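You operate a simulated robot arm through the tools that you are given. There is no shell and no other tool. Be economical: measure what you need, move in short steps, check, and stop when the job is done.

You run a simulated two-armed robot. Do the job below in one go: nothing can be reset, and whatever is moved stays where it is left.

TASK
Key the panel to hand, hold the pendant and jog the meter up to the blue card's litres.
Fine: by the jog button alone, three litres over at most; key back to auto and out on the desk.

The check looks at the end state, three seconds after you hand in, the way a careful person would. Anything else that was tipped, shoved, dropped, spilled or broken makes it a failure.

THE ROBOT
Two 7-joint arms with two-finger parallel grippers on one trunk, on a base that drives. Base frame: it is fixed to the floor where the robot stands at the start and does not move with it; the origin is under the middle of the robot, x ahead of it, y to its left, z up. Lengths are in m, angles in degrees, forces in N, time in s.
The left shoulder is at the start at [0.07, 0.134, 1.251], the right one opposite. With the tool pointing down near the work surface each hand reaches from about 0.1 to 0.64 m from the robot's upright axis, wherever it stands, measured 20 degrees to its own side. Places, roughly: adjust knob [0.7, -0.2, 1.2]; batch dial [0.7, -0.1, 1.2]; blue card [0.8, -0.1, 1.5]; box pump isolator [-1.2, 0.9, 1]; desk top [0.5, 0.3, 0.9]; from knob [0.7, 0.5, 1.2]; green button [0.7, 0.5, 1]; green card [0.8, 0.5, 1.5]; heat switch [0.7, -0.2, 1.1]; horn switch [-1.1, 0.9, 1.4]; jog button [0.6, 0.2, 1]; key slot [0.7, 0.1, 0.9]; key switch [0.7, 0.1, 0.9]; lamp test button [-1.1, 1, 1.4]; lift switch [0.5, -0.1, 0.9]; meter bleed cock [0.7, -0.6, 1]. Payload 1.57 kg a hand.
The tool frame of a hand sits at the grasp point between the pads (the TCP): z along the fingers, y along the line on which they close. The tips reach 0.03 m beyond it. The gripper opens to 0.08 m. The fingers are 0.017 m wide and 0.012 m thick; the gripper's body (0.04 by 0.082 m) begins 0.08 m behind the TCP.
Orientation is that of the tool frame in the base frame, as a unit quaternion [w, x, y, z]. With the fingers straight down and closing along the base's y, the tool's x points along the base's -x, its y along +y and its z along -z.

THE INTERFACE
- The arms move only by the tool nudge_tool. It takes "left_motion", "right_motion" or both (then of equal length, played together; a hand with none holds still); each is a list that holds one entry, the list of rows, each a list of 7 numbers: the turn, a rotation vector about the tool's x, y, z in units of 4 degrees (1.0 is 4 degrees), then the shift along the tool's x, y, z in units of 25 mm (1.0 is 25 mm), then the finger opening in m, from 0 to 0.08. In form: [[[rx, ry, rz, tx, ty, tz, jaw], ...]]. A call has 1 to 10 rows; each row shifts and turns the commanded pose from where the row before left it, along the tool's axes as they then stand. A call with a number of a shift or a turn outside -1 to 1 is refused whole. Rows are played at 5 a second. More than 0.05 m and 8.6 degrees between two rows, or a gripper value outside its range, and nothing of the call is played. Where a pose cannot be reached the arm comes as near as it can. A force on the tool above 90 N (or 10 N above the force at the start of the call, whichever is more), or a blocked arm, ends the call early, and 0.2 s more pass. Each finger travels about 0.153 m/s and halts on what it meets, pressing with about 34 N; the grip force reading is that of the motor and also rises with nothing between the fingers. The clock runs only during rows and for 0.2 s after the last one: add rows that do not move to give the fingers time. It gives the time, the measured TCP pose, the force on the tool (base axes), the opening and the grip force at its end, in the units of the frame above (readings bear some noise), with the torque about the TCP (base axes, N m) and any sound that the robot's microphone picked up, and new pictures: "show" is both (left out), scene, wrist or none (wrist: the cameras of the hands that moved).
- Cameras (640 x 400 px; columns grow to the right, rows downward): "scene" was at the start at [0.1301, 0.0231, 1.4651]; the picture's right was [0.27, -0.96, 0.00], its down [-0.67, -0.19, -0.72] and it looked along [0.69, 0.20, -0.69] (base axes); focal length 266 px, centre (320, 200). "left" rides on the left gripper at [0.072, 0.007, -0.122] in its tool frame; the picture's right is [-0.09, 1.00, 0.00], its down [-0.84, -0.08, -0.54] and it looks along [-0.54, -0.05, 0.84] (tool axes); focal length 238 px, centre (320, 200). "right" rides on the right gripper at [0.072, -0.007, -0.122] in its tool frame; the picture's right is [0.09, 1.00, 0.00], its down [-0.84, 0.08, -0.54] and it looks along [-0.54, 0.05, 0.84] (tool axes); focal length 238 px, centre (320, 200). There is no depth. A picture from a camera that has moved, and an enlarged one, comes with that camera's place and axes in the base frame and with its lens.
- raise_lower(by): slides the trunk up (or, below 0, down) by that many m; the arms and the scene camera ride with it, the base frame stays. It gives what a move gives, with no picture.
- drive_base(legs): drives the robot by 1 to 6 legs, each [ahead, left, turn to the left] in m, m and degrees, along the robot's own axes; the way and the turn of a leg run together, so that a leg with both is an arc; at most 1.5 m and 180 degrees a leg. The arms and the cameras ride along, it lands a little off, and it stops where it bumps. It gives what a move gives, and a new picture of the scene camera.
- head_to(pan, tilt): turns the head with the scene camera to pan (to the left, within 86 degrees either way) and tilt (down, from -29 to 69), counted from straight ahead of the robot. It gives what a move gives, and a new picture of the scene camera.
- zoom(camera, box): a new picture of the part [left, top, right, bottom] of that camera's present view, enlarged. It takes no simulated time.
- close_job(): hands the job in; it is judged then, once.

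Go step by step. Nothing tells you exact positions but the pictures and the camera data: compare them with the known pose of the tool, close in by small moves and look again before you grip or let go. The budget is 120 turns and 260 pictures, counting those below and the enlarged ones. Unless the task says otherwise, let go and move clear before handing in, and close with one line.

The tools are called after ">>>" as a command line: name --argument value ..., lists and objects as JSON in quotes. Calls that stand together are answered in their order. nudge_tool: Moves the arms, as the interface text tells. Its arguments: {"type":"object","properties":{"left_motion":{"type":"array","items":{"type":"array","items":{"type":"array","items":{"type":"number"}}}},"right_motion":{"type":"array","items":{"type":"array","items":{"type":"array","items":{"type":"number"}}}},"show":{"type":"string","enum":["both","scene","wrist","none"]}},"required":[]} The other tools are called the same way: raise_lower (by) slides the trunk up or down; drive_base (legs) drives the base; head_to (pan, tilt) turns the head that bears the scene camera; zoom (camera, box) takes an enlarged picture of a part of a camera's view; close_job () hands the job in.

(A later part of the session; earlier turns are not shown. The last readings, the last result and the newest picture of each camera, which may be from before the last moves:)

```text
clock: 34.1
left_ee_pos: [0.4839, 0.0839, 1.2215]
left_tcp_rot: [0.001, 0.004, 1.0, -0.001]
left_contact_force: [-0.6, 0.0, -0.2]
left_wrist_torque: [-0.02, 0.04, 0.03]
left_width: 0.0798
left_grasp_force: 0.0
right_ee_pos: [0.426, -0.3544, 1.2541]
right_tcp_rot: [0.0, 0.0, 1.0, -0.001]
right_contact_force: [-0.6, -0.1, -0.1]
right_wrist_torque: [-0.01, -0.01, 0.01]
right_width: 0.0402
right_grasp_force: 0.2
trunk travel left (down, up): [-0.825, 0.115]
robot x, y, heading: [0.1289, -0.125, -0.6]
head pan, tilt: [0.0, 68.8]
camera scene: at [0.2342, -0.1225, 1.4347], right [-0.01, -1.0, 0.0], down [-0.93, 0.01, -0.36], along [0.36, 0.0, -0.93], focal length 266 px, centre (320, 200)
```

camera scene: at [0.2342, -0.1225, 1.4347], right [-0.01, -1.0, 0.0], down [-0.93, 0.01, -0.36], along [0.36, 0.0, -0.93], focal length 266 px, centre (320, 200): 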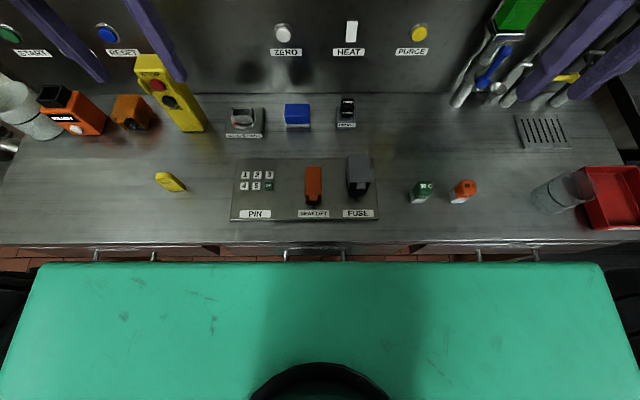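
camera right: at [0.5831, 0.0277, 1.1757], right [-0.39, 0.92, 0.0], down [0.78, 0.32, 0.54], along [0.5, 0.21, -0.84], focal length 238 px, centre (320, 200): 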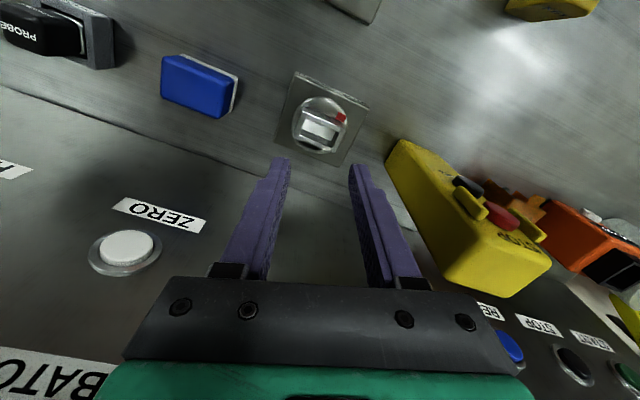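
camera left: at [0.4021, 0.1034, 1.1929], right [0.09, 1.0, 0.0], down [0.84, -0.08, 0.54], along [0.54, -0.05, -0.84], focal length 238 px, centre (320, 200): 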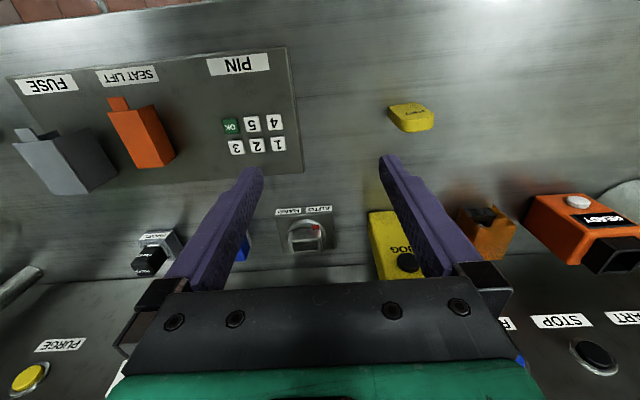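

>>> nudge_tool --left_motion '[[[0, 0, 0, -0.82, -0.12, 0.85, 0.04], [0, 0, 0, -0.82, -0.12, 0.85, 0.04], [0, 0, 0, -0.82, -0.12, 0.85, 0.04], [0, 0, 0, -0.82, -0.12, 0.85, 0.04], [0, 0, 0, -0.82, -0.12, 0.85, 0.04], [0, 0, 0, -0.82, -0.12, 0.85, 0.04], [0, 0, 0, -0.82, -0.12, 0.85, 0.04], [0, 0, 0, -0.82, -0.12, 0.85, 0.04], [0, 0, 0, 0, 0, 0, 0.04]]]' --show "wrist"

>>> nudge_tool --left_motion '[[[0, 0, -1, 0, 0, 0, 0.04], [0, 0, -1, 0, 0, 0, 0.04], [0, 0, -1, 0, 0, 0, 0.04], [0, 0, -1, 0, 0, 0, 0.04], [0, 0, -1, 0, 0, 0, 0.04], [0, 0, -1, 0, 0, 0, 0.04], [0, 0, -1, 0, 0, 0, 0.04], [0, 0, -1, 0, 0, 0, 0.04], [0, 0, -1, 0, 0, 0, 0.04], [0, 0, -1, 0, 0, 0, 0.04]]]' --show "none"

>>> nudge_tool --left_motion '[[[0, 0, -1, 0, 0, 0, 0.04], [0, 0, -1, 0, 0, 0, 0.04], [0, 0, -1, 0, 0, 0, 0.04], [0, 0, -1, 0, 0, 0, 0.04], [0, 0, -1, 0, 0, 0, 0.04], [0, 0, -1, 0, 0, 0, 0.04], [0, 0, -1, 0, 0, 0, 0.04], [0, 0, -1, 0, 0, 0, 0.04], [0, 0, -1, 0, 0, 0, 0.04], [0, 0, -1, 0, 0, 0, 0.04]]]' --show "both"

```text
clock: 36.1
left_ee_pos: [0.6456, 0.058, 1.0508]
left_tcp_rot: [0.001, 0.004, 1.0, 0.0]
left_contact_force: [-1.4, -0.3, 0.2]
left_wrist_torque: [0.03, -0.04, -0.02]
left_width: 0.0397
left_grasp_force: 0.0
right_ee_pos: [0.4279, -0.3567, 1.2529]
right_tcp_rot: [0.001, 0.001, 1.0, 0.0]
right_contact_force: [-0.5, -0.2, 0.3]
right_wrist_torque: [-0.01, 0.0, -0.01]
right_width: 0.0399
right_grasp_force: 0.1
trunk travel left (down, up): [-0.825, 0.115]
robot x, y, heading: [0.125, -0.1229, -0.5]
head pan, tilt: [0.0, 68.8]
camera left: at [0.5731, 0.0654, 1.174], right [0.1, 1.0, 0.0], down [0.84, -0.08, 0.54], along [0.54, -0.05, -0.84], focal length 238 px, centre (320, 200)
```

left: 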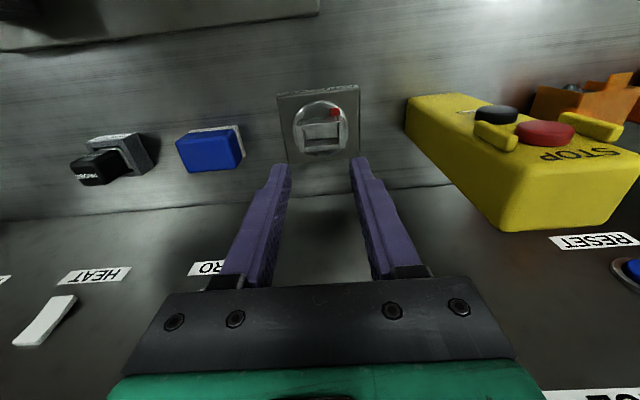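

```text
clock: 38.3
left_ee_pos: [0.6488, 0.0592, 1.0531]
left_tcp_rot: [0.002, -0.34, 0.94, -0.001]
left_contact_force: [-0.4, 0.2, -0.9]
left_wrist_torque: [-0.01, 0.02, -0.02]
left_width: 0.04
left_grasp_force: 0.1
right_ee_pos: [0.4275, -0.3574, 1.2538]
right_tcp_rot: [0.0, 0.001, 1.0, 0.0]
right_contact_force: [-0.6, -0.1, 0.5]
right_wrist_torque: [0.02, 0.02, 0.01]
right_width: 0.0399
right_grasp_force: 0.1
trunk travel left (down, up): [-0.825, 0.115]
robot x, y, heading: [0.1294, -0.1264, -0.3]
head pan, tilt: [0.0, 68.8]
```

```text
clock: 40.5
left_ee_pos: [0.6482, 0.0584, 1.0522]
left_tcp_rot: [0.0, -0.641, 0.767, -0.001]
left_contact_force: [-0.2, -0.3, 0.2]
left_wrist_torque: [-0.02, -0.01, 0.01]
left_width: 0.0401
left_grasp_force: 0.0
right_ee_pos: [0.4267, -0.3573, 1.253]
right_tcp_rot: [-0.001, 0.001, 1.0, 0.0]
right_contact_force: [1.0, -0.4, 0.5]
right_wrist_torque: [0.0, -0.01, -0.01]
right_width: 0.0398
right_grasp_force: 0.2
trunk travel left (down, up): [-0.825, 0.115]
robot x, y, heading: [0.1276, -0.1204, -0.3]
head pan, tilt: [0.0, 68.8]
camera scene: at [0.2343, -0.1248, 1.4347], right [-0.01, -1.0, 0.0], down [-0.93, 0.01, -0.36], along [0.36, 0.0, -0.93], focal length 266 px, centre (320, 200)
camera left: at [0.6281, -0.0107, 1.1756], right [-0.96, 0.27, 0.0], down [0.22, 0.81, 0.54], along [0.15, 0.52, -0.84], focal length 238 px, centre (320, 200)
```

scene: 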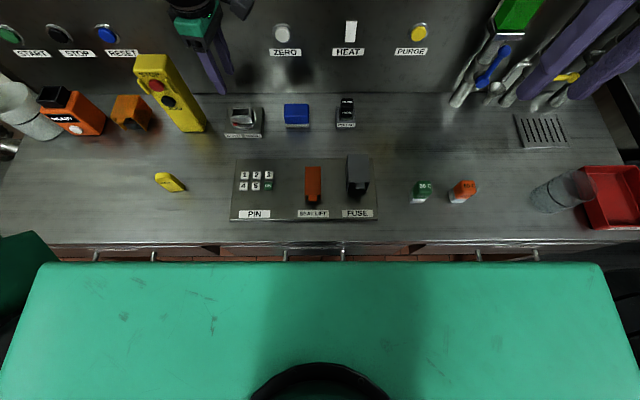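
left: 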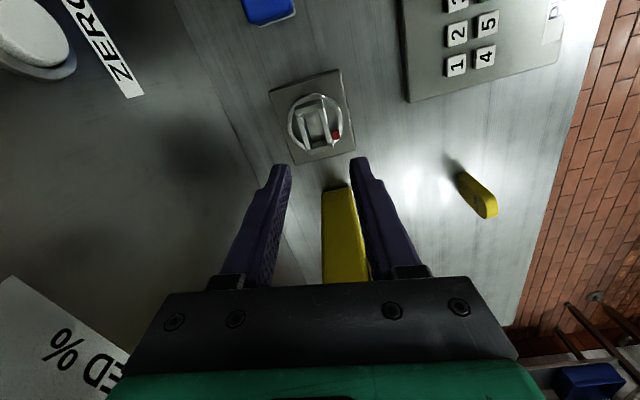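

The left wrist turns freely. From this near-vertical view I'll refine the slot and key.

>>> zoom --camera "left" --box '[270, 70, 370, 160]'

>>> zoom --camera "left" --box '[430, 150, 530, 240]'

```text
4.44 times, centred on (320, 115) of left
camera zoom: at [0.6281, -0.0107, 1.1756], right [-0.96, 0.27, 0.0], down [0.22, 0.81, 0.54], along [0.15, 0.52, -0.84], focal length 1059 px, centre (320, 578)
```

zoom: 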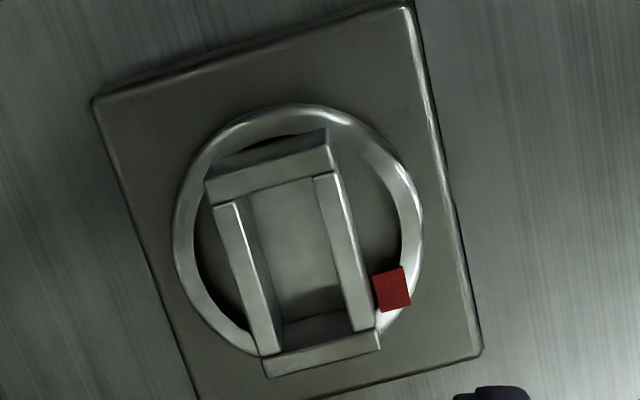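

```text
4.44 times, centred on (480, 195) of left
camera zoom: at [0.6281, -0.0107, 1.1756], right [-0.96, 0.27, 0.0], down [0.22, 0.81, 0.54], along [0.15, 0.52, -0.84], focal length 1059 px, centre (-391, 222)
```

zoom: 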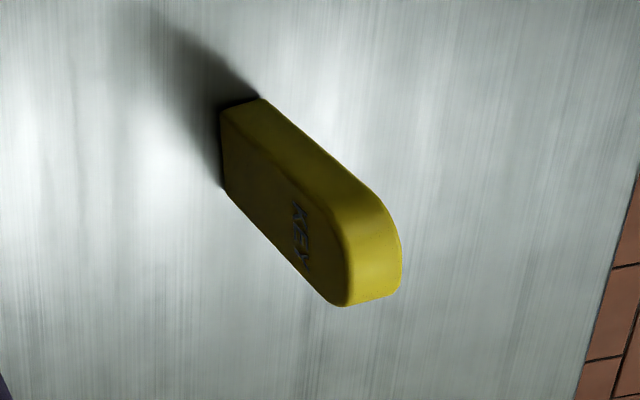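

>>> nudge_tool --left_motion '[[[0, 0, 0, 0, 1, -0.5, 0.06], [0, 0, 0, 0, 1, -0.5, 0.06], [0, 0, 0, 0, 1, -0.5, 0.06], [0, 0, 0, 0, 1, -0.5, 0.06], [0, 0, 0, 0, 1, 0, 0.06], [0, 0, 0, 0, 1, 0, 0.06], [0, 0, 0, 0, 1, 0, 0.06], [0, 0, 1, 0, 0, 0, 0.06], [0, 0, 1, 0, 0, 0, 0.06], [0, 0, 1, 0, 0, 0, 0.06]]]' --show "none"

>>> nudge_tool --left_motion '[[[0, 0, 1, 0, 0, 0, 0.06], [0, 0, 1, 0, 0, 0, 0.06], [0, 0, 1, 0, 0, 0, 0.06], [0, 0, 1, 0, 0, 0, 0.06], [0, 0, 1, 0, 0, 0, 0.06], [0, 0, 1, 0, 0, 0, 0.06], [0, 0, 1, 0, 0, 0, 0.06], [0, 0, 1, 0, 0, 0, 0.06], [0, 0, 1, 0, 0, 0, 0.06], [0, 0, 1, 0, 0, 0, 0.06]]]' --show "none"

>>> nudge_tool --left_motion '[[[0, 0, 1, 0, 0.5, 0, 0.06], [0, 0, 1, 0, 0.5, 0, 0.06], [0, 0, 1, 0, 0.5, 0, 0.06], [0, 0, 1, 0, 0.5, 0, 0.06], [0, 0, 1, 0, 0.5, 0, 0.06], [0, 0, 1, 0, 0.5, 0, 0.06], [0, 0, 0.3, 0, 0.5, 0, 0.06], [0, 0, 0, 0, 0, 0, 0.06]]]' --show "both"

```text
clock: 42.7
left_ee_pos: [0.474, 0.0891, 1.102]
left_tcp_rot: [0.002, -0.556, 0.831, 0.0]
left_contact_force: [-0.2, 0.1, -0.3]
left_wrist_torque: [0.0, 0.03, 0.0]
left_width: 0.0596
left_grasp_force: 0.1
right_ee_pos: [0.4265, -0.3561, 1.2532]
right_tcp_rot: [0.0, 0.001, 1.0, 0.0]
right_contact_force: [0.6, -0.7, 0.4]
right_wrist_torque: [0.0, 0.0, 0.0]
right_width: 0.0403
right_grasp_force: 0.0
trunk travel left (down, up): [-0.825, 0.115]
robot x, y, heading: [0.1281, -0.1245, -0.2]
head pan, tilt: [0.0, 68.8]
```

```text
clock: 44.9
left_ee_pos: [0.4751, 0.0892, 1.1018]
left_tcp_rot: [0.0, -0.238, 0.971, 0.0]
left_contact_force: [0.7, 0.7, 0.0]
left_wrist_torque: [0.02, -0.02, -0.01]
left_width: 0.0598
left_grasp_force: 0.1
right_ee_pos: [0.4269, -0.357, 1.253]
right_tcp_rot: [0.0, 0.001, 1.0, 0.0]
right_contact_force: [0.0, -0.4, 0.5]
right_wrist_torque: [-0.01, 0.04, 0.01]
right_width: 0.0397
right_grasp_force: 0.1
trunk travel left (down, up): [-0.825, 0.115]
robot x, y, heading: [0.1268, -0.1241, -0.3]
head pan, tilt: [0.0, 68.8]
```

```text
clock: 46.7
left_ee_pos: [0.4524, 0.1725, 1.1033]
left_tcp_rot: [0.0, -0.021, 1.0, 0.0]
left_contact_force: [-0.7, 0.7, -0.5]
left_wrist_torque: [0.0, -0.01, 0.05]
left_width: 0.0599
left_grasp_force: 0.0
right_ee_pos: [0.4265, -0.3569, 1.2542]
right_tcp_rot: [0.0, 0.001, 1.0, 0.0]
right_contact_force: [0.5, 0.2, -0.3]
right_wrist_torque: [-0.03, 0.01, 0.02]
right_width: 0.0399
right_grasp_force: 0.1
trunk travel left (down, up): [-0.825, 0.115]
robot x, y, heading: [0.127, -0.1262, -0.2]
head pan, tilt: [0.0, 68.8]
camera scene: at [0.2345, -0.1246, 1.4347], right [-0.01, -1.0, 0.0], down [-0.93, 0.01, -0.36], along [0.36, 0.0, -0.93], focal length 266 px, centre (320, 200)
camera left: at [0.3792, 0.1773, 1.2247], right [0.05, 1.0, 0.0], down [0.84, -0.04, 0.54], along [0.54, -0.03, -0.84], focal length 238 px, centre (320, 200)
```

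scene: 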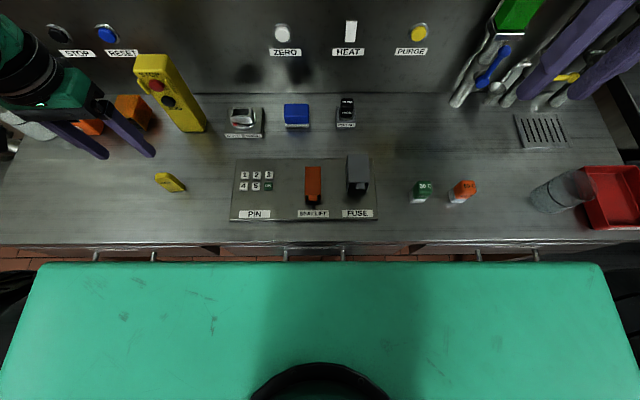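
left: 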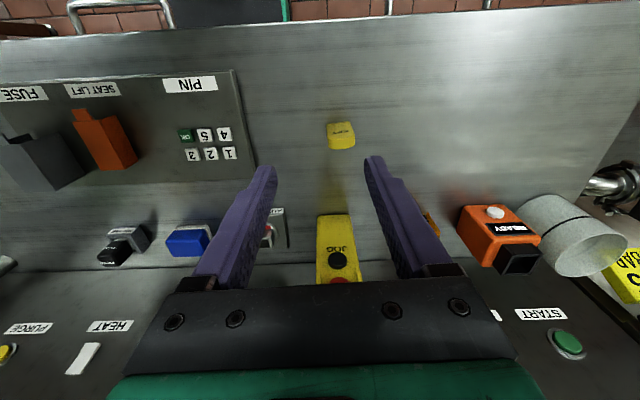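

>>> nudge_tool --left_motion '[[[0, 0, 0, -0.56, 0.49, 0.5, 0.06], [0, 0, 0, -0.56, 0.49, 0.5, 0.06], [0, 0, 0, 0, 0, 1, 0.06], [0, 0, 0, 0, 0, 0.9, 0.06], [0, 0, 0, 0, 0, 0, 0.06]]]' --show "wrist"

>>> zoom --camera "left" --box '[240, 80, 420, 220]'

>>> head_to --pan 35 --tilt 50

```text
clock: 47.9
left_ee_pos: [0.4803, 0.1999, 1.0306]
left_tcp_rot: [0.001, -0.022, 1.0, 0.0]
left_contact_force: [-0.9, -0.5, 0.4]
left_wrist_torque: [-0.02, 0.01, 0.03]
left_width: 0.0601
left_grasp_force: 0.1
right_ee_pos: [0.4264, -0.3563, 1.2525]
right_tcp_rot: [0.0, 0.001, 1.0, 0.0]
right_contact_force: [-0.5, 0.3, 0.3]
right_wrist_torque: [0.03, -0.01, 0.0]
right_width: 0.0401
right_grasp_force: 0.1
trunk travel left (down, up): [-0.825, 0.115]
robot x, y, heading: [0.128, -0.1237, -0.3]
head pan, tilt: [0.0, 68.8]
camera left: at [0.4072, 0.2042, 1.1523], right [0.05, 1.0, 0.0], down [0.84, -0.04, 0.54], along [0.54, -0.03, -0.84], focal length 238 px, centre (320, 200)
```

left: 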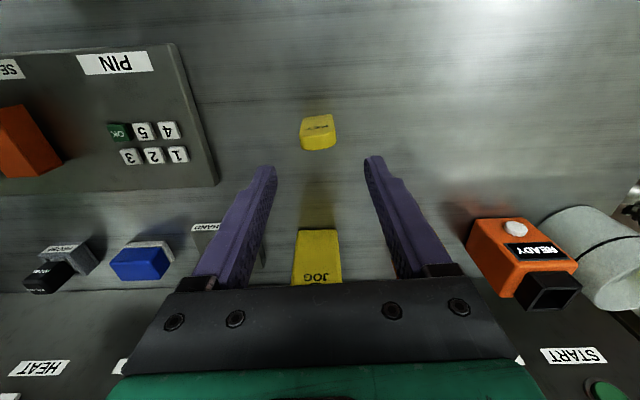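

```text
2.86 times, centred on (330, 150) of left
camera zoom: at [0.4072, 0.2042, 1.1523], right [0.05, 1.0, 0.0], down [0.84, -0.04, 0.54], along [0.54, -0.03, -0.84], focal length 681 px, centre (291, 343)
```

zoom: 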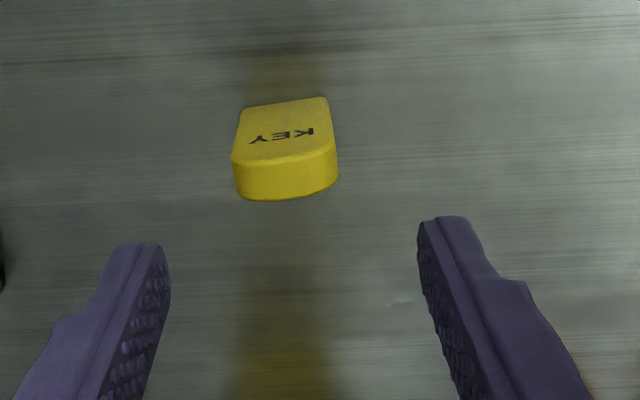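

```text
clock: 48.9
left_ee_pos: [0.4797, 0.201, 1.0305]
left_tcp_rot: [0.001, -0.021, 1.0, 0.0]
left_contact_force: [0.4, -0.3, 0.7]
left_wrist_torque: [0.01, 0.0, -0.04]
left_width: 0.0601
left_grasp_force: 0.1
right_ee_pos: [0.4257, -0.3565, 1.2535]
right_tcp_rot: [0.0, 0.001, 1.0, 0.0]
right_contact_force: [-0.1, 0.0, -0.1]
right_wrist_torque: [0.0, 0.0, 0.03]
right_width: 0.04
right_grasp_force: 0.1
trunk travel left (down, up): [-0.825, 0.115]
robot x, y, heading: [0.1249, -0.1203, -0.3]
head pan, tilt: [35.0, 50.0]
camera scene: at [0.2418, -0.0807, 1.4566], right [0.57, -0.82, 0.0], down [-0.63, -0.43, -0.64], along [0.53, 0.36, -0.77], focal length 266 px, centre (320, 200)
```

scene: 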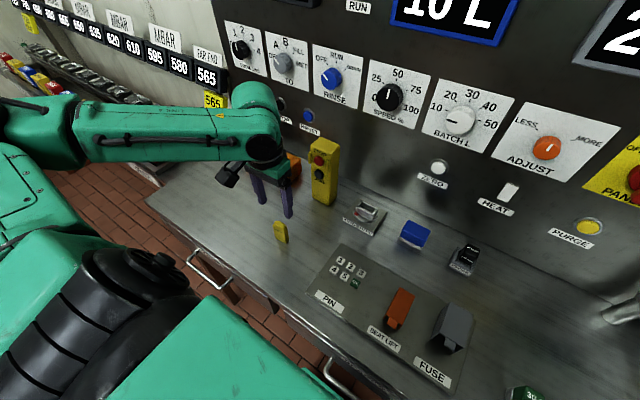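

Aligned over the key within a couple of millimetres. Descending to about z 0.949 and closing.

>>> nudge_tool --left_motion '[[[0, 0, 0, 0, -0.1, 0.8, 0.06], [0, 0, 0, 0, 0, 0.8, 0.06], [0, 0, 0, 0, 0, 0.8, 0.06], [0, 0, 0, 0, 0, 0.8, 0.06], [0, 0, 0, 0, 0, 0, 0.06]]]' --show "both"

>>> zoom --camera "scene" --box '[220, 150, 340, 260]'

```text
clock: 50.1
left_ee_pos: [0.4808, 0.1956, 0.9485]
left_tcp_rot: [0.001, -0.021, 1.0, 0.0]
left_contact_force: [0.5, 0.0, -0.2]
left_wrist_torque: [-0.01, 0.01, 0.01]
left_width: 0.06
left_grasp_force: 0.1
right_ee_pos: [0.4258, -0.3575, 1.2525]
right_tcp_rot: [0.0, 0.001, 1.0, -0.001]
right_contact_force: [-0.3, -0.4, -0.4]
right_wrist_torque: [0.0, 0.0, -0.01]
right_width: 0.0402
right_grasp_force: 0.1
trunk travel left (down, up): [-0.825, 0.115]
robot x, y, heading: [0.1274, -0.1253, -0.6]
head pan, tilt: [35.0, 50.0]
camera scene: at [0.2417, -0.0807, 1.4567], right [0.57, -0.82, 0.0], down [-0.63, -0.43, -0.64], along [0.53, 0.36, -0.77], focal length 266 px, centre (320, 200)
camera left: at [0.4081, 0.1999, 1.0714], right [0.05, 1.0, 0.0], down [0.84, -0.04, 0.54], along [0.54, -0.03, -0.84], focal length 238 px, centre (320, 200)
```

scene: 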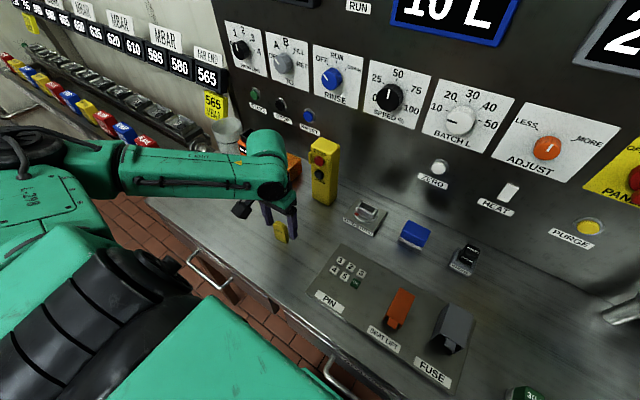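
left: 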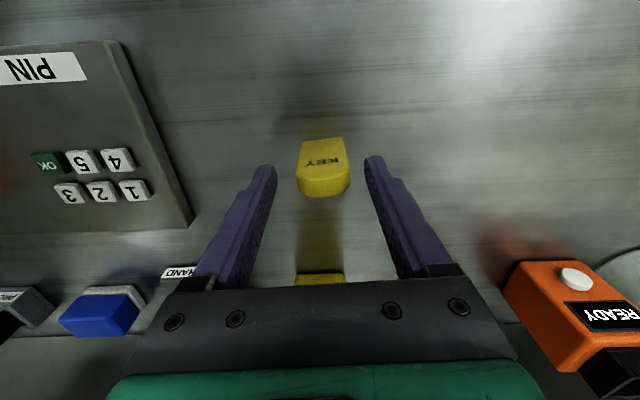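

```text
3.64 times, centred on (280, 205) of scene
camera zoom: at [0.2417, -0.0807, 1.4567], right [0.57, -0.82, 0.0], down [-0.63, -0.43, -0.64], along [0.53, 0.36, -0.77], focal length 965 px, centre (466, 182)
```

zoom: 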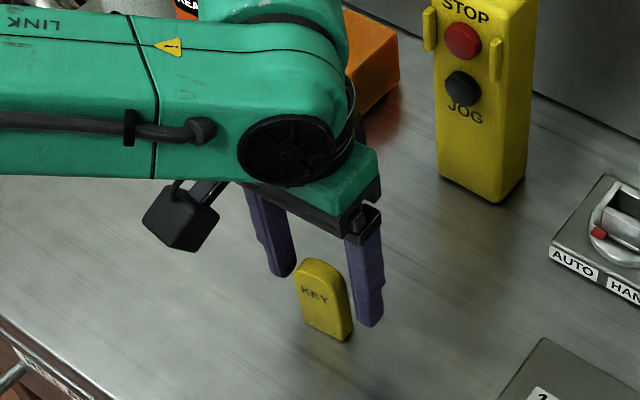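

>>> nudge_tool --left_motion '[[[0, 0, 0, 0, 0.1, 0, 0.06], [0, 0, 0, 0, 0, 0, 0.045], [0, 0, 0, 0, 0, 0, 0.038], [0, 0, 0, 0, 0, 0, 0.034], [0, 0, 0, 0, 0, 0, 0.03], [0, 0, 0, 0, 0, 0, 0.02], [0, 0, 0, 0, 0, 0, 0.01], [0, 0, 0, 0, 0, 0, 0.01]]]' --show "wrist"

>>> zoom --camera "scene" --box '[220, 150, 340, 260]'

```text
clock: 51.9
left_ee_pos: [0.4805, 0.198, 0.9498]
left_tcp_rot: [0.001, -0.02, 1.0, 0.0]
left_contact_force: [0.4, -0.7, 0.3]
left_wrist_torque: [-0.03, 0.03, -0.03]
left_width: 0.0331
left_grasp_force: 33.6
right_ee_pos: [0.4262, -0.357, 1.2542]
right_tcp_rot: [0.0, 0.0, 1.0, 0.0]
right_contact_force: [0.8, -0.2, 0.2]
right_wrist_torque: [-0.02, -0.01, -0.03]
right_width: 0.0404
right_grasp_force: 0.0
trunk travel left (down, up): [-0.825, 0.115]
robot x, y, heading: [0.1253, -0.1225, -0.3]
head pan, tilt: [35.0, 50.0]
camera left: at [0.4075, 0.2024, 1.0719], right [0.05, 1.0, 0.0], down [0.84, -0.04, 0.54], along [0.54, -0.03, -0.84], focal length 238 px, centre (320, 200)
```

left: 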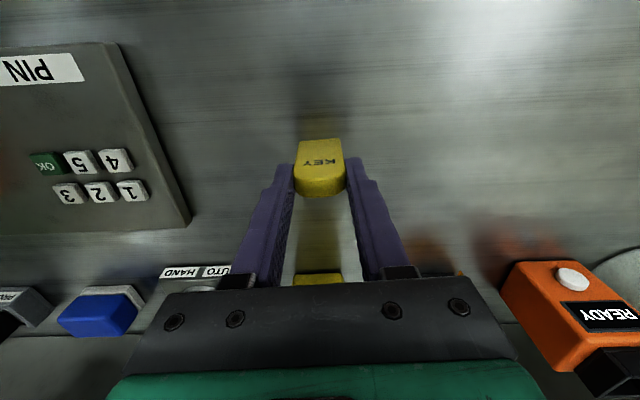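

```text
3.64 times, centred on (280, 205) of scene
camera zoom: at [0.2418, -0.0806, 1.4566], right [0.57, -0.82, 0.0], down [-0.63, -0.43, -0.64], along [0.53, 0.36, -0.77], focal length 965 px, centre (466, 182)
```

zoom: 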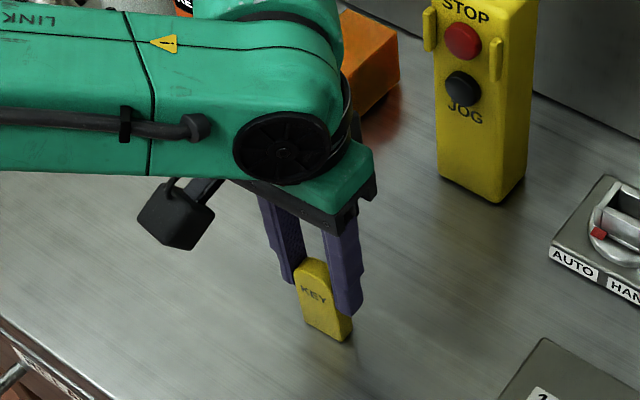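

Key gripped (33 mm). Lifting, squaring the yaw, then moving right and ahead to above the slot.

>>> nudge_tool --left_motion '[[[0, 0, 0, 0, 0, -0.7, 0.01], [0, 0, 0, 0, 0, -0.8, 0.01], [0, 0, 0, 0, 0, -0.8, 0.01], [0, 0, 0, 0, 0, -0.8, 0.01], [0, 0, 0.3, 0, -0.93, 0, 0.01], [0, 0, 0.3, 0, -0.93, 0, 0.01], [0, 0, 0, 0, -0.93, 0, 0.01], [0, 0, 0, 0, -0.93, 0, 0.01], [0, 0, 0, 0, -0.93, 0, 0.01], [0, 0, 0, 0, -0.92, 0, 0.01]]]' --show "none"

>>> nudge_tool --left_motion '[[[0, 0, 0, -0.85, 0, 0, 0.01], [0, 0, 0, -0.85, 0, 0, 0.01], [0, 0, 0, -0.85, 0, 0, 0.01], [0, 0, 0, -0.85, 0, 0, 0.01], [0, 0, 0, -0.85, 0, 0, 0.01], [0, 0, 0, -0.85, 0, 0, 0.01], [0, 0, 0, -0.85, 0, 0, 0.01], [0, 0, 0, -0.85, 0, 0, 0.01], [0, 0, 0, 0, 0, 0, 0.01]]]' --show "both"

>>> zoom --camera "scene" --box '[320, 150, 420, 240]'

```text
clock: 54.1
left_ee_pos: [0.4821, 0.0583, 1.0284]
left_tcp_rot: [0.001, 0.0, 1.0, 0.0]
left_contact_force: [0.8, -0.3, -1.8]
left_wrist_torque: [0.0, -0.02, 0.01]
left_width: 0.0329
left_grasp_force: 33.4
right_ee_pos: [0.4275, -0.3575, 1.2523]
right_tcp_rot: [0.0, 0.0, 1.0, 0.001]
right_contact_force: [0.4, 0.5, 0.0]
right_wrist_torque: [0.03, -0.02, -0.02]
right_width: 0.04
right_grasp_force: 0.1
trunk travel left (down, up): [-0.825, 0.115]
robot x, y, heading: [0.1276, -0.1274, -0.5]
head pan, tilt: [35.0, 50.0]
```

```text
clock: 56.1
left_ee_pos: [0.6498, 0.0585, 1.0288]
left_tcp_rot: [0.001, 0.0, 1.0, -0.001]
left_contact_force: [-0.5, -0.4, -0.9]
left_wrist_torque: [0.0, -0.01, 0.03]
left_width: 0.033
left_grasp_force: 33.6
right_ee_pos: [0.4277, -0.3571, 1.2542]
right_tcp_rot: [0.001, 0.001, 1.0, 0.0]
right_contact_force: [0.2, -0.3, 0.3]
right_wrist_torque: [0.0, -0.02, 0.0]
right_width: 0.0399
right_grasp_force: 0.1
trunk travel left (down, up): [-0.825, 0.115]
robot x, y, heading: [0.1249, -0.1244, -0.2]
head pan, tilt: [35.0, 50.0]
camera scene: at [0.2415, -0.0804, 1.4567], right [0.57, -0.82, 0.0], down [-0.63, -0.43, -0.64], along [0.53, 0.36, -0.77], focal length 266 px, centre (320, 200)
camera left: at [0.5779, 0.0671, 1.1511], right [0.09, 1.0, 0.0], down [0.84, -0.08, 0.54], along [0.54, -0.05, -0.84], focal length 238 px, centre (320, 200)
```

scene: 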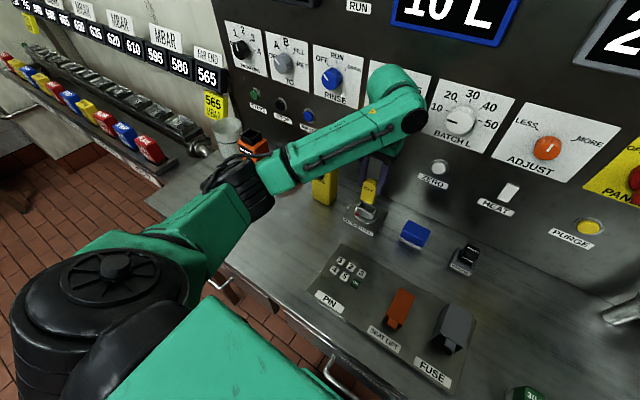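
left: 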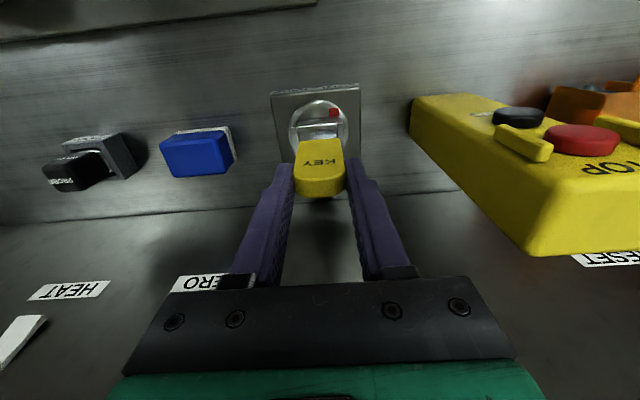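

```text
4.44 times, centred on (370, 195) of scene
camera zoom: at [0.2415, -0.0804, 1.4567], right [0.57, -0.82, 0.0], down [-0.63, -0.43, -0.64], along [0.53, 0.36, -0.77], focal length 1180 px, centre (98, 222)
```

zoom: 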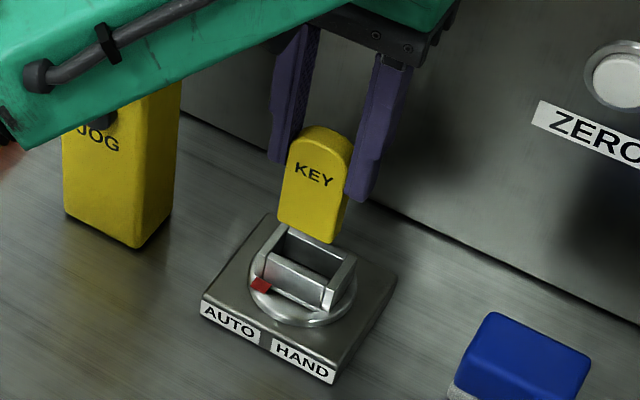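

Key bottom sits a few millimetres short of slot centre in x; I'll correct 3 mm and descend slowly to just entering.

>>> nudge_tool --left_motion '[[[0, 0, 0, -0.14, 0, 0, 0.01], [0, 0, 0, 0, 0, 0.4, 0.01], [0, 0, 0, 0, 0, 0.4, 0.01], [0, 0, 0, 0, 0, 0.3, 0.01], [0, 0, 0, 0, 0, 0.2, 0.01], [0, 0, 0, 0, 0, 0, 0.01]]]' --show "wrist"

>>> zoom --camera "scene" --box '[330, 160, 410, 240]'

>>> zoom --camera "left" --box '[260, 70, 380, 200]'

```text
clock: 57.5
left_ee_pos: [0.6526, 0.0594, 0.9979]
left_tcp_rot: [0.005, -0.001, 1.0, 0.0]
left_contact_force: [6.2, 2.5, 23.4]
left_wrist_torque: [0.49, -0.27, -0.01]
left_width: 0.0327
left_grasp_force: 34.2
right_ee_pos: [0.4241, -0.3575, 1.2539]
right_tcp_rot: [0.002, 0.001, 1.0, 0.001]
right_contact_force: [0.3, -0.1, 0.7]
right_wrist_torque: [-0.01, 0.0, 0.01]
right_width: 0.0399
right_grasp_force: 0.1
trunk travel left (down, up): [-0.825, 0.115]
robot x, y, heading: [0.1286, -0.1228, -0.3]
head pan, tilt: [35.0, 50.0]
camera left: at [0.5796, 0.0665, 1.1201], right [0.09, 1.0, 0.0], down [0.83, -0.08, 0.55], along [0.55, -0.05, -0.84], focal length 238 px, centre (320, 200)
```

left: 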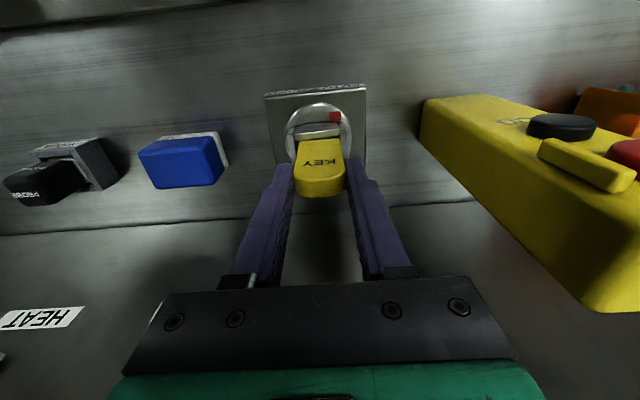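

```text
5.00 times, centred on (370, 200) of scene
camera zoom: at [0.2389, -0.0819, 1.4573], right [0.57, -0.82, 0.0], down [-0.63, -0.43, -0.64], along [0.53, 0.37, -0.76], focal length 1327 px, centre (70, 200)
```

zoom: 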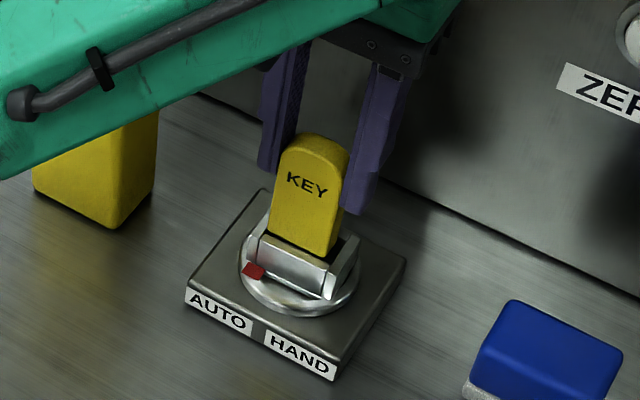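

```text
3.08 times, centred on (320, 135) of left
camera zoom: at [0.5796, 0.0665, 1.1201], right [0.09, 1.0, 0.0], down [0.83, -0.08, 0.55], along [0.55, -0.05, -0.84], focal length 733 px, centre (320, 400)
```

zoom: 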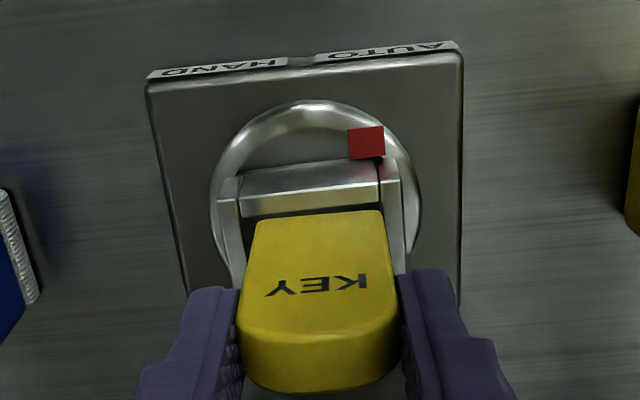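

Contact at the rim (23 N): torque and picture agree that the key's +y edge touches the left plate. I'll lift slightly, shift ~2 mm to −y, and descend again.

>>> nudge_tool --left_motion '[[[0, 0, 0, 0, 0, -0.3, 0.01], [0, 0, 0, 0, -0.08, 0, 0.01], [0, 0, 0, 0, 0, 0, 0.01], [0, 0, 0, 0, 0, 0.2, 0.01], [0, 0, 0, 0, 0, 0.2, 0.01], [0, 0, 0, 0, 0, 0.2, 0.01], [0, 0, 0, 0, 0, 0, 0.01]]]' --show "wrist"

>>> zoom --camera "left" --box '[260, 70, 380, 200]'

```text
clock: 59.1
left_ee_pos: [0.6531, 0.0589, 0.9877]
left_tcp_rot: [0.001, -0.001, 1.0, 0.0]
left_contact_force: [0.3, 0.0, -1.3]
left_wrist_torque: [0.0, -0.01, 0.0]
left_width: 0.0328
left_grasp_force: 34.3
right_ee_pos: [0.4274, -0.3571, 1.252]
right_tcp_rot: [-0.001, 0.001, 1.0, 0.0]
right_contact_force: [0.3, 0.2, -0.6]
right_wrist_torque: [0.01, 0.03, 0.0]
right_width: 0.0399
right_grasp_force: 0.1
trunk travel left (down, up): [-0.825, 0.115]
robot x, y, heading: [0.1292, -0.1204, -0.3]
head pan, tilt: [35.0, 50.0]
camera left: at [0.5816, 0.0648, 1.1089], right [0.09, 1.0, 0.0], down [0.84, -0.08, 0.54], along [0.54, -0.05, -0.84], focal length 238 px, centre (320, 200)
```

left: 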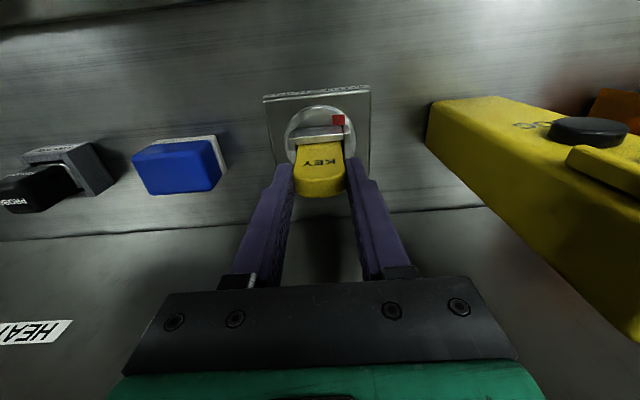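

```text
3.08 times, centred on (320, 135) of left
camera zoom: at [0.5816, 0.0648, 1.1089], right [0.09, 1.0, 0.0], down [0.84, -0.08, 0.54], along [0.54, -0.05, -0.84], focal length 733 px, centre (320, 400)
```

zoom: 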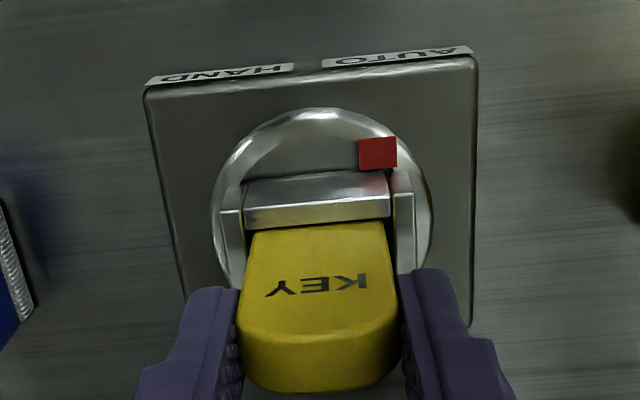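

The key has entered with no force. Continuing down gently.

>>> nudge_tool --left_motion '[[[0, 0, 0, 0, 0, 0.2, 0.01], [0, 0, 0, 0, 0, 0.2, 0.01], [0, 0, 0, 0, 0, 0.2, 0.01], [0, 0, 0, 0, 0, 0, 0.01]]]' --show "wrist"

>>> zoom --camera "scene" --box '[330, 160, 410, 240]'

```text
clock: 60.1
left_ee_pos: [0.6532, 0.0576, 0.9757]
left_tcp_rot: [0.006, -0.001, 1.0, 0.0]
left_contact_force: [5.2, 1.8, 25.8]
left_wrist_torque: [0.08, -0.31, 0.01]
left_width: 0.0331
left_grasp_force: 33.7
right_ee_pos: [0.4235, -0.3565, 1.2541]
right_tcp_rot: [0.001, 0.001, 1.0, 0.001]
right_contact_force: [0.5, -0.2, 0.1]
right_wrist_torque: [0.03, 0.02, 0.01]
right_width: 0.0402
right_grasp_force: 0.1
trunk travel left (down, up): [-0.825, 0.115]
robot x, y, heading: [0.1279, -0.1252, -0.4]
head pan, tilt: [35.0, 50.0]
camera left: at [0.5792, 0.0649, 1.0975], right [0.09, 1.0, 0.0], down [0.83, -0.08, 0.55], along [0.55, -0.05, -0.83], focal length 238 px, centre (320, 200)
```

left: 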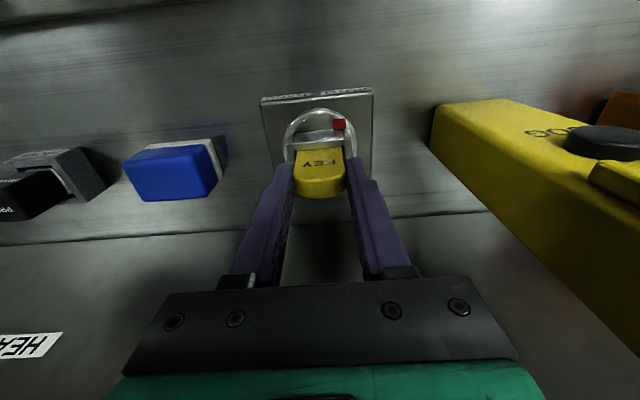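

```text
5.00 times, centred on (370, 200) of scene
camera zoom: at [0.2382, -0.0819, 1.4574], right [0.57, -0.82, 0.0], down [-0.63, -0.43, -0.64], along [0.53, 0.37, -0.76], focal length 1327 px, centre (70, 200)
```

zoom: 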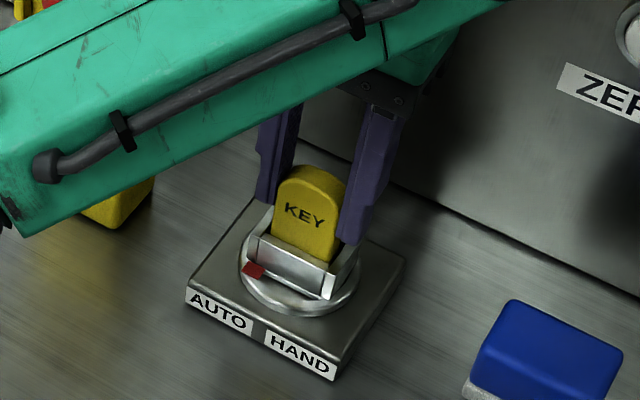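

Fully seated (floor reached at z≈0.976, flat contact). I'll relieve the push and turn counter-clockwise 40° first, checking.

>>> nudge_tool --left_motion '[[[0, 0, 0, 0, 0, -0.15, 0.01], [0, 0, -0.5, 0, 0, 0, 0.01], [0, 0, -0.5, 0, 0, 0, 0.01], [0, 0, -1, 0, 0, 0, 0.01], [0, 0, -1, 0, 0, 0, 0.01], [0, 0, -1, 0, 0, 0, 0.01], [0, 0, -1, 0, 0, 0, 0.01], [0, 0, -1, 0, 0, 0, 0.01], [0, 0, -1, 0, 0, 0, 0.01], [0, 0, 0, 0, 0, 0, 0.01]]]' --show "wrist"

>>> zoom --camera "scene" --box '[330, 160, 410, 240]'

```text
clock: 62.3
left_ee_pos: [0.6547, 0.058, 0.9745]
left_tcp_rot: [0.0, -0.242, 0.97, -0.001]
left_contact_force: [1.7, 0.0, 0.3]
left_wrist_torque: [0.01, -0.02, -0.01]
left_width: 0.0327
left_grasp_force: 34.4
right_ee_pos: [0.4265, -0.3564, 1.2536]
right_tcp_rot: [0.001, 0.0, 1.0, 0.001]
right_contact_force: [0.2, 0.0, 0.5]
right_wrist_torque: [0.03, 0.02, 0.01]
right_width: 0.0399
right_grasp_force: 0.1
trunk travel left (down, up): [-0.825, 0.115]
robot x, y, heading: [0.1264, -0.1246, -0.3]
head pan, tilt: [35.0, 50.0]
camera left: at [0.5876, 0.0304, 1.0981], right [-0.39, 0.92, 0.0], down [0.77, 0.33, 0.54], along [0.5, 0.21, -0.84], focal length 238 px, centre (320, 200)
```

left: 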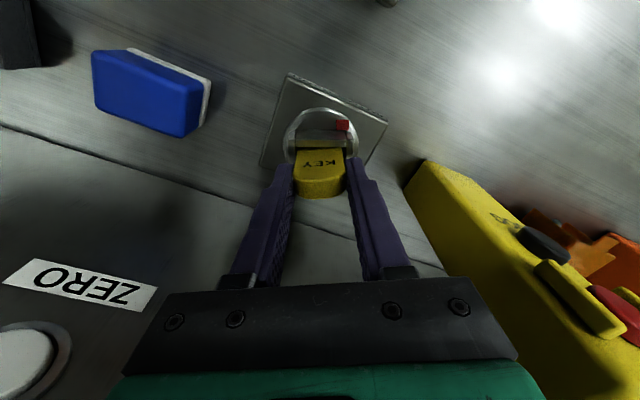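

```text
5.00 times, centred on (370, 200) of scene
camera zoom: at [0.2423, -0.0805, 1.4566], right [0.57, -0.82, 0.0], down [-0.63, -0.43, -0.64], along [0.53, 0.36, -0.77], focal length 1327 px, centre (70, 200)
```

zoom: 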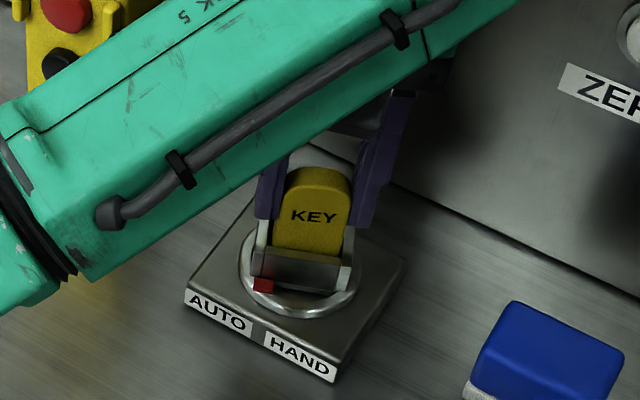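

>>> nudge_tool --left_motion '[[[0, 0, -1, 0, 0, 0, 0.01], [0, 0, -1, 0, 0, 0, 0.01], [0, 0, -1, 0, 0, 0, 0.01], [0, 0, -1, 0, 0, 0, 0.01], [0, 0, -1, 0, 0, 0, 0.01], [0, 0, -1, 0, 0, 0, 0.01], [0, 0, -1, 0, 0, 0, 0.01], [0, 0, -1, 0, 0, 0, 0.01], [0, 0, -1, 0, 0, 0, 0.01], [0, 0, 0, 0, 0, 0, 0.01]]]' --show "both"

>>> zoom --camera "scene" --box '[330, 160, 410, 240]'

```text
clock: 64.5
left_ee_pos: [0.6544, 0.058, 0.9772]
left_tcp_rot: [0.001, -0.531, 0.848, -0.001]
left_contact_force: [0.5, 2.9, 0.2]
left_wrist_torque: [0.09, 0.0, -0.01]
left_width: 0.0328
left_grasp_force: 33.9
right_ee_pos: [0.4266, -0.3552, 1.2534]
right_tcp_rot: [0.001, 0.001, 1.0, 0.0]
right_contact_force: [0.2, -0.6, 0.5]
right_wrist_torque: [-0.02, -0.04, 0.03]
right_width: 0.0399
right_grasp_force: 0.2
trunk travel left (down, up): [-0.825, 0.115]
robot x, y, heading: [0.1305, -0.1245, -0.3]
head pan, tilt: [35.0, 50.0]
camera scene: at [0.2421, -0.0801, 1.4566], right [0.57, -0.82, 0.0], down [-0.63, -0.43, -0.64], along [0.53, 0.36, -0.77], focal length 266 px, centre (320, 200)
camera left: at [0.6162, -0.0033, 1.0984], right [-0.86, 0.52, 0.0], down [0.43, 0.72, 0.54], along [0.28, 0.46, -0.84], focal length 238 px, centre (320, 200)
```

scene: 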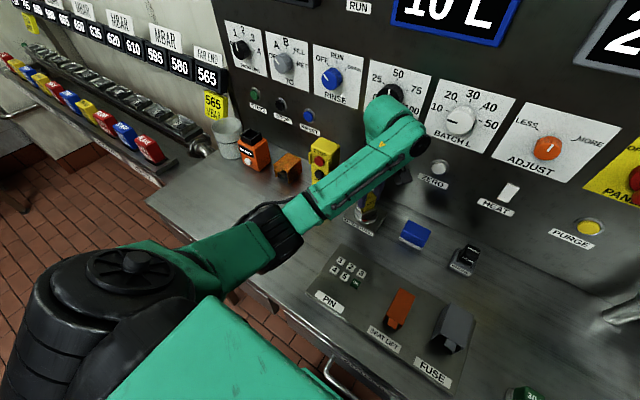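
left: 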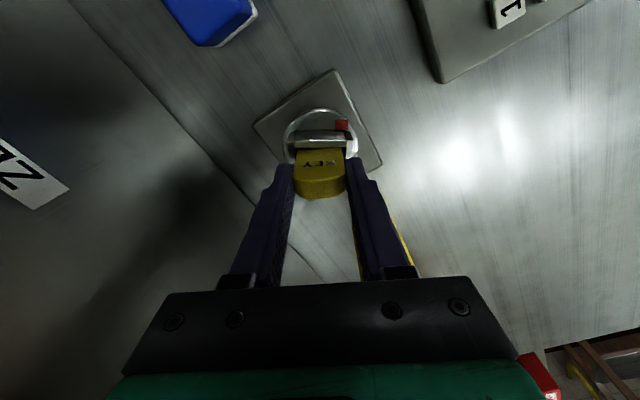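

```text
5.00 times, centred on (370, 200) of scene
camera zoom: at [0.2421, -0.0801, 1.4566], right [0.57, -0.82, 0.0], down [-0.63, -0.43, -0.64], along [0.53, 0.36, -0.77], focal length 1327 px, centre (70, 200)
```

zoom: 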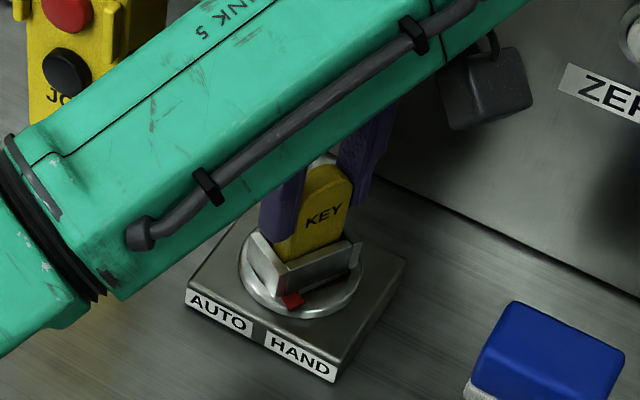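

>>> nudge_tool --left_motion '[[[0, 0, -1, 0, 0, 0, 0.01], [0, 0, -1, 0, 0, 0, 0.01], [0, 0, -1, 0, 0, 0, 0.01], [0, 0, -1, 0, 0, 0, 0.01], [0, 0, -1, 0, 0, 0, 0.01], [0, 0, -1, 0, 0, 0, 0.01], [0, 0, -0.7, 0, 0, 0, 0.01], [0, 0, 0, 0, 0, 0, 0.01]]]' --show "wrist"

>>> zoom --camera "left" --box '[240, 60, 400, 210]'

>>> zoom --camera "scene" --box '[330, 160, 410, 240]'

```text
clock: 66.3
left_ee_pos: [0.6539, 0.0562, 0.9769]
left_tcp_rot: [0.0, 0.712, -0.702, 0.001]
left_contact_force: [-1.0, 0.7, 1.0]
left_wrist_torque: [-0.03, 0.02, -0.2]
left_width: 0.0353
left_grasp_force: 33.9
right_ee_pos: [0.4268, -0.3576, 1.2537]
right_tcp_rot: [0.0, 0.001, 1.0, 0.0]
right_contact_force: [0.3, -0.3, -0.3]
right_wrist_torque: [0.0, 0.02, -0.01]
right_width: 0.0399
right_grasp_force: 0.0
trunk travel left (down, up): [-0.825, 0.115]
robot x, y, heading: [0.1259, -0.1258, 0.0]
head pan, tilt: [35.0, 50.0]
camera left: at [0.6481, -0.0145, 1.0991], right [-1.0, 0.08, 0.0], down [0.06, 0.84, 0.54], along [0.04, 0.54, -0.84], focal length 238 px, centre (320, 200)
```

left: 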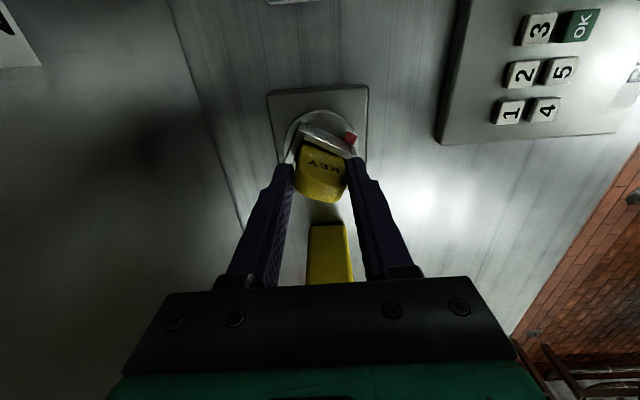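

```text
2.67 times, centred on (320, 135) of left
camera zoom: at [0.6481, -0.0145, 1.0991], right [-1.0, 0.08, 0.0], down [0.06, 0.84, 0.54], along [0.04, 0.54, -0.84], focal length 636 px, centre (320, 373)
```

zoom: 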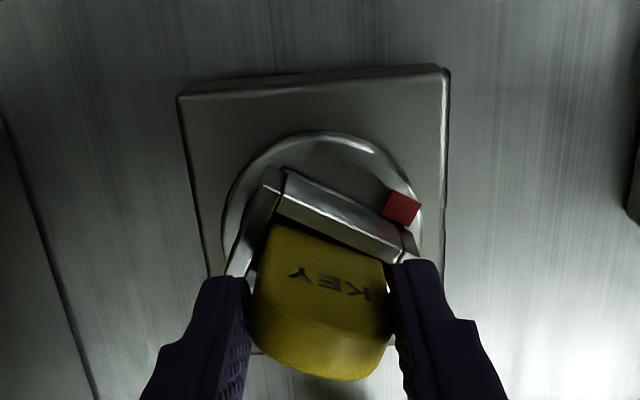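

```text
5.00 times, centred on (370, 200) of scene
camera zoom: at [0.2417, -0.0806, 1.4567], right [0.57, -0.82, 0.0], down [-0.63, -0.43, -0.64], along [0.53, 0.36, -0.77], focal length 1327 px, centre (70, 200)
```

zoom: 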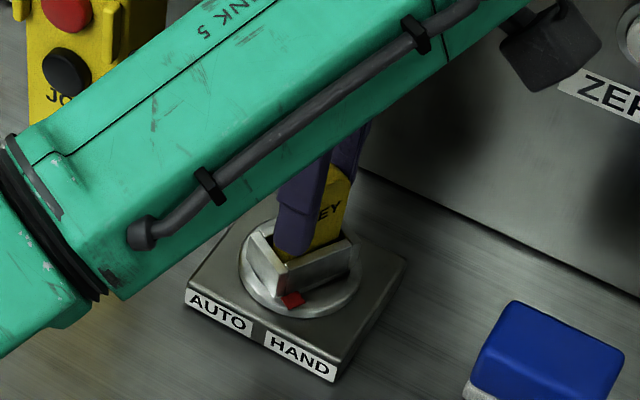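

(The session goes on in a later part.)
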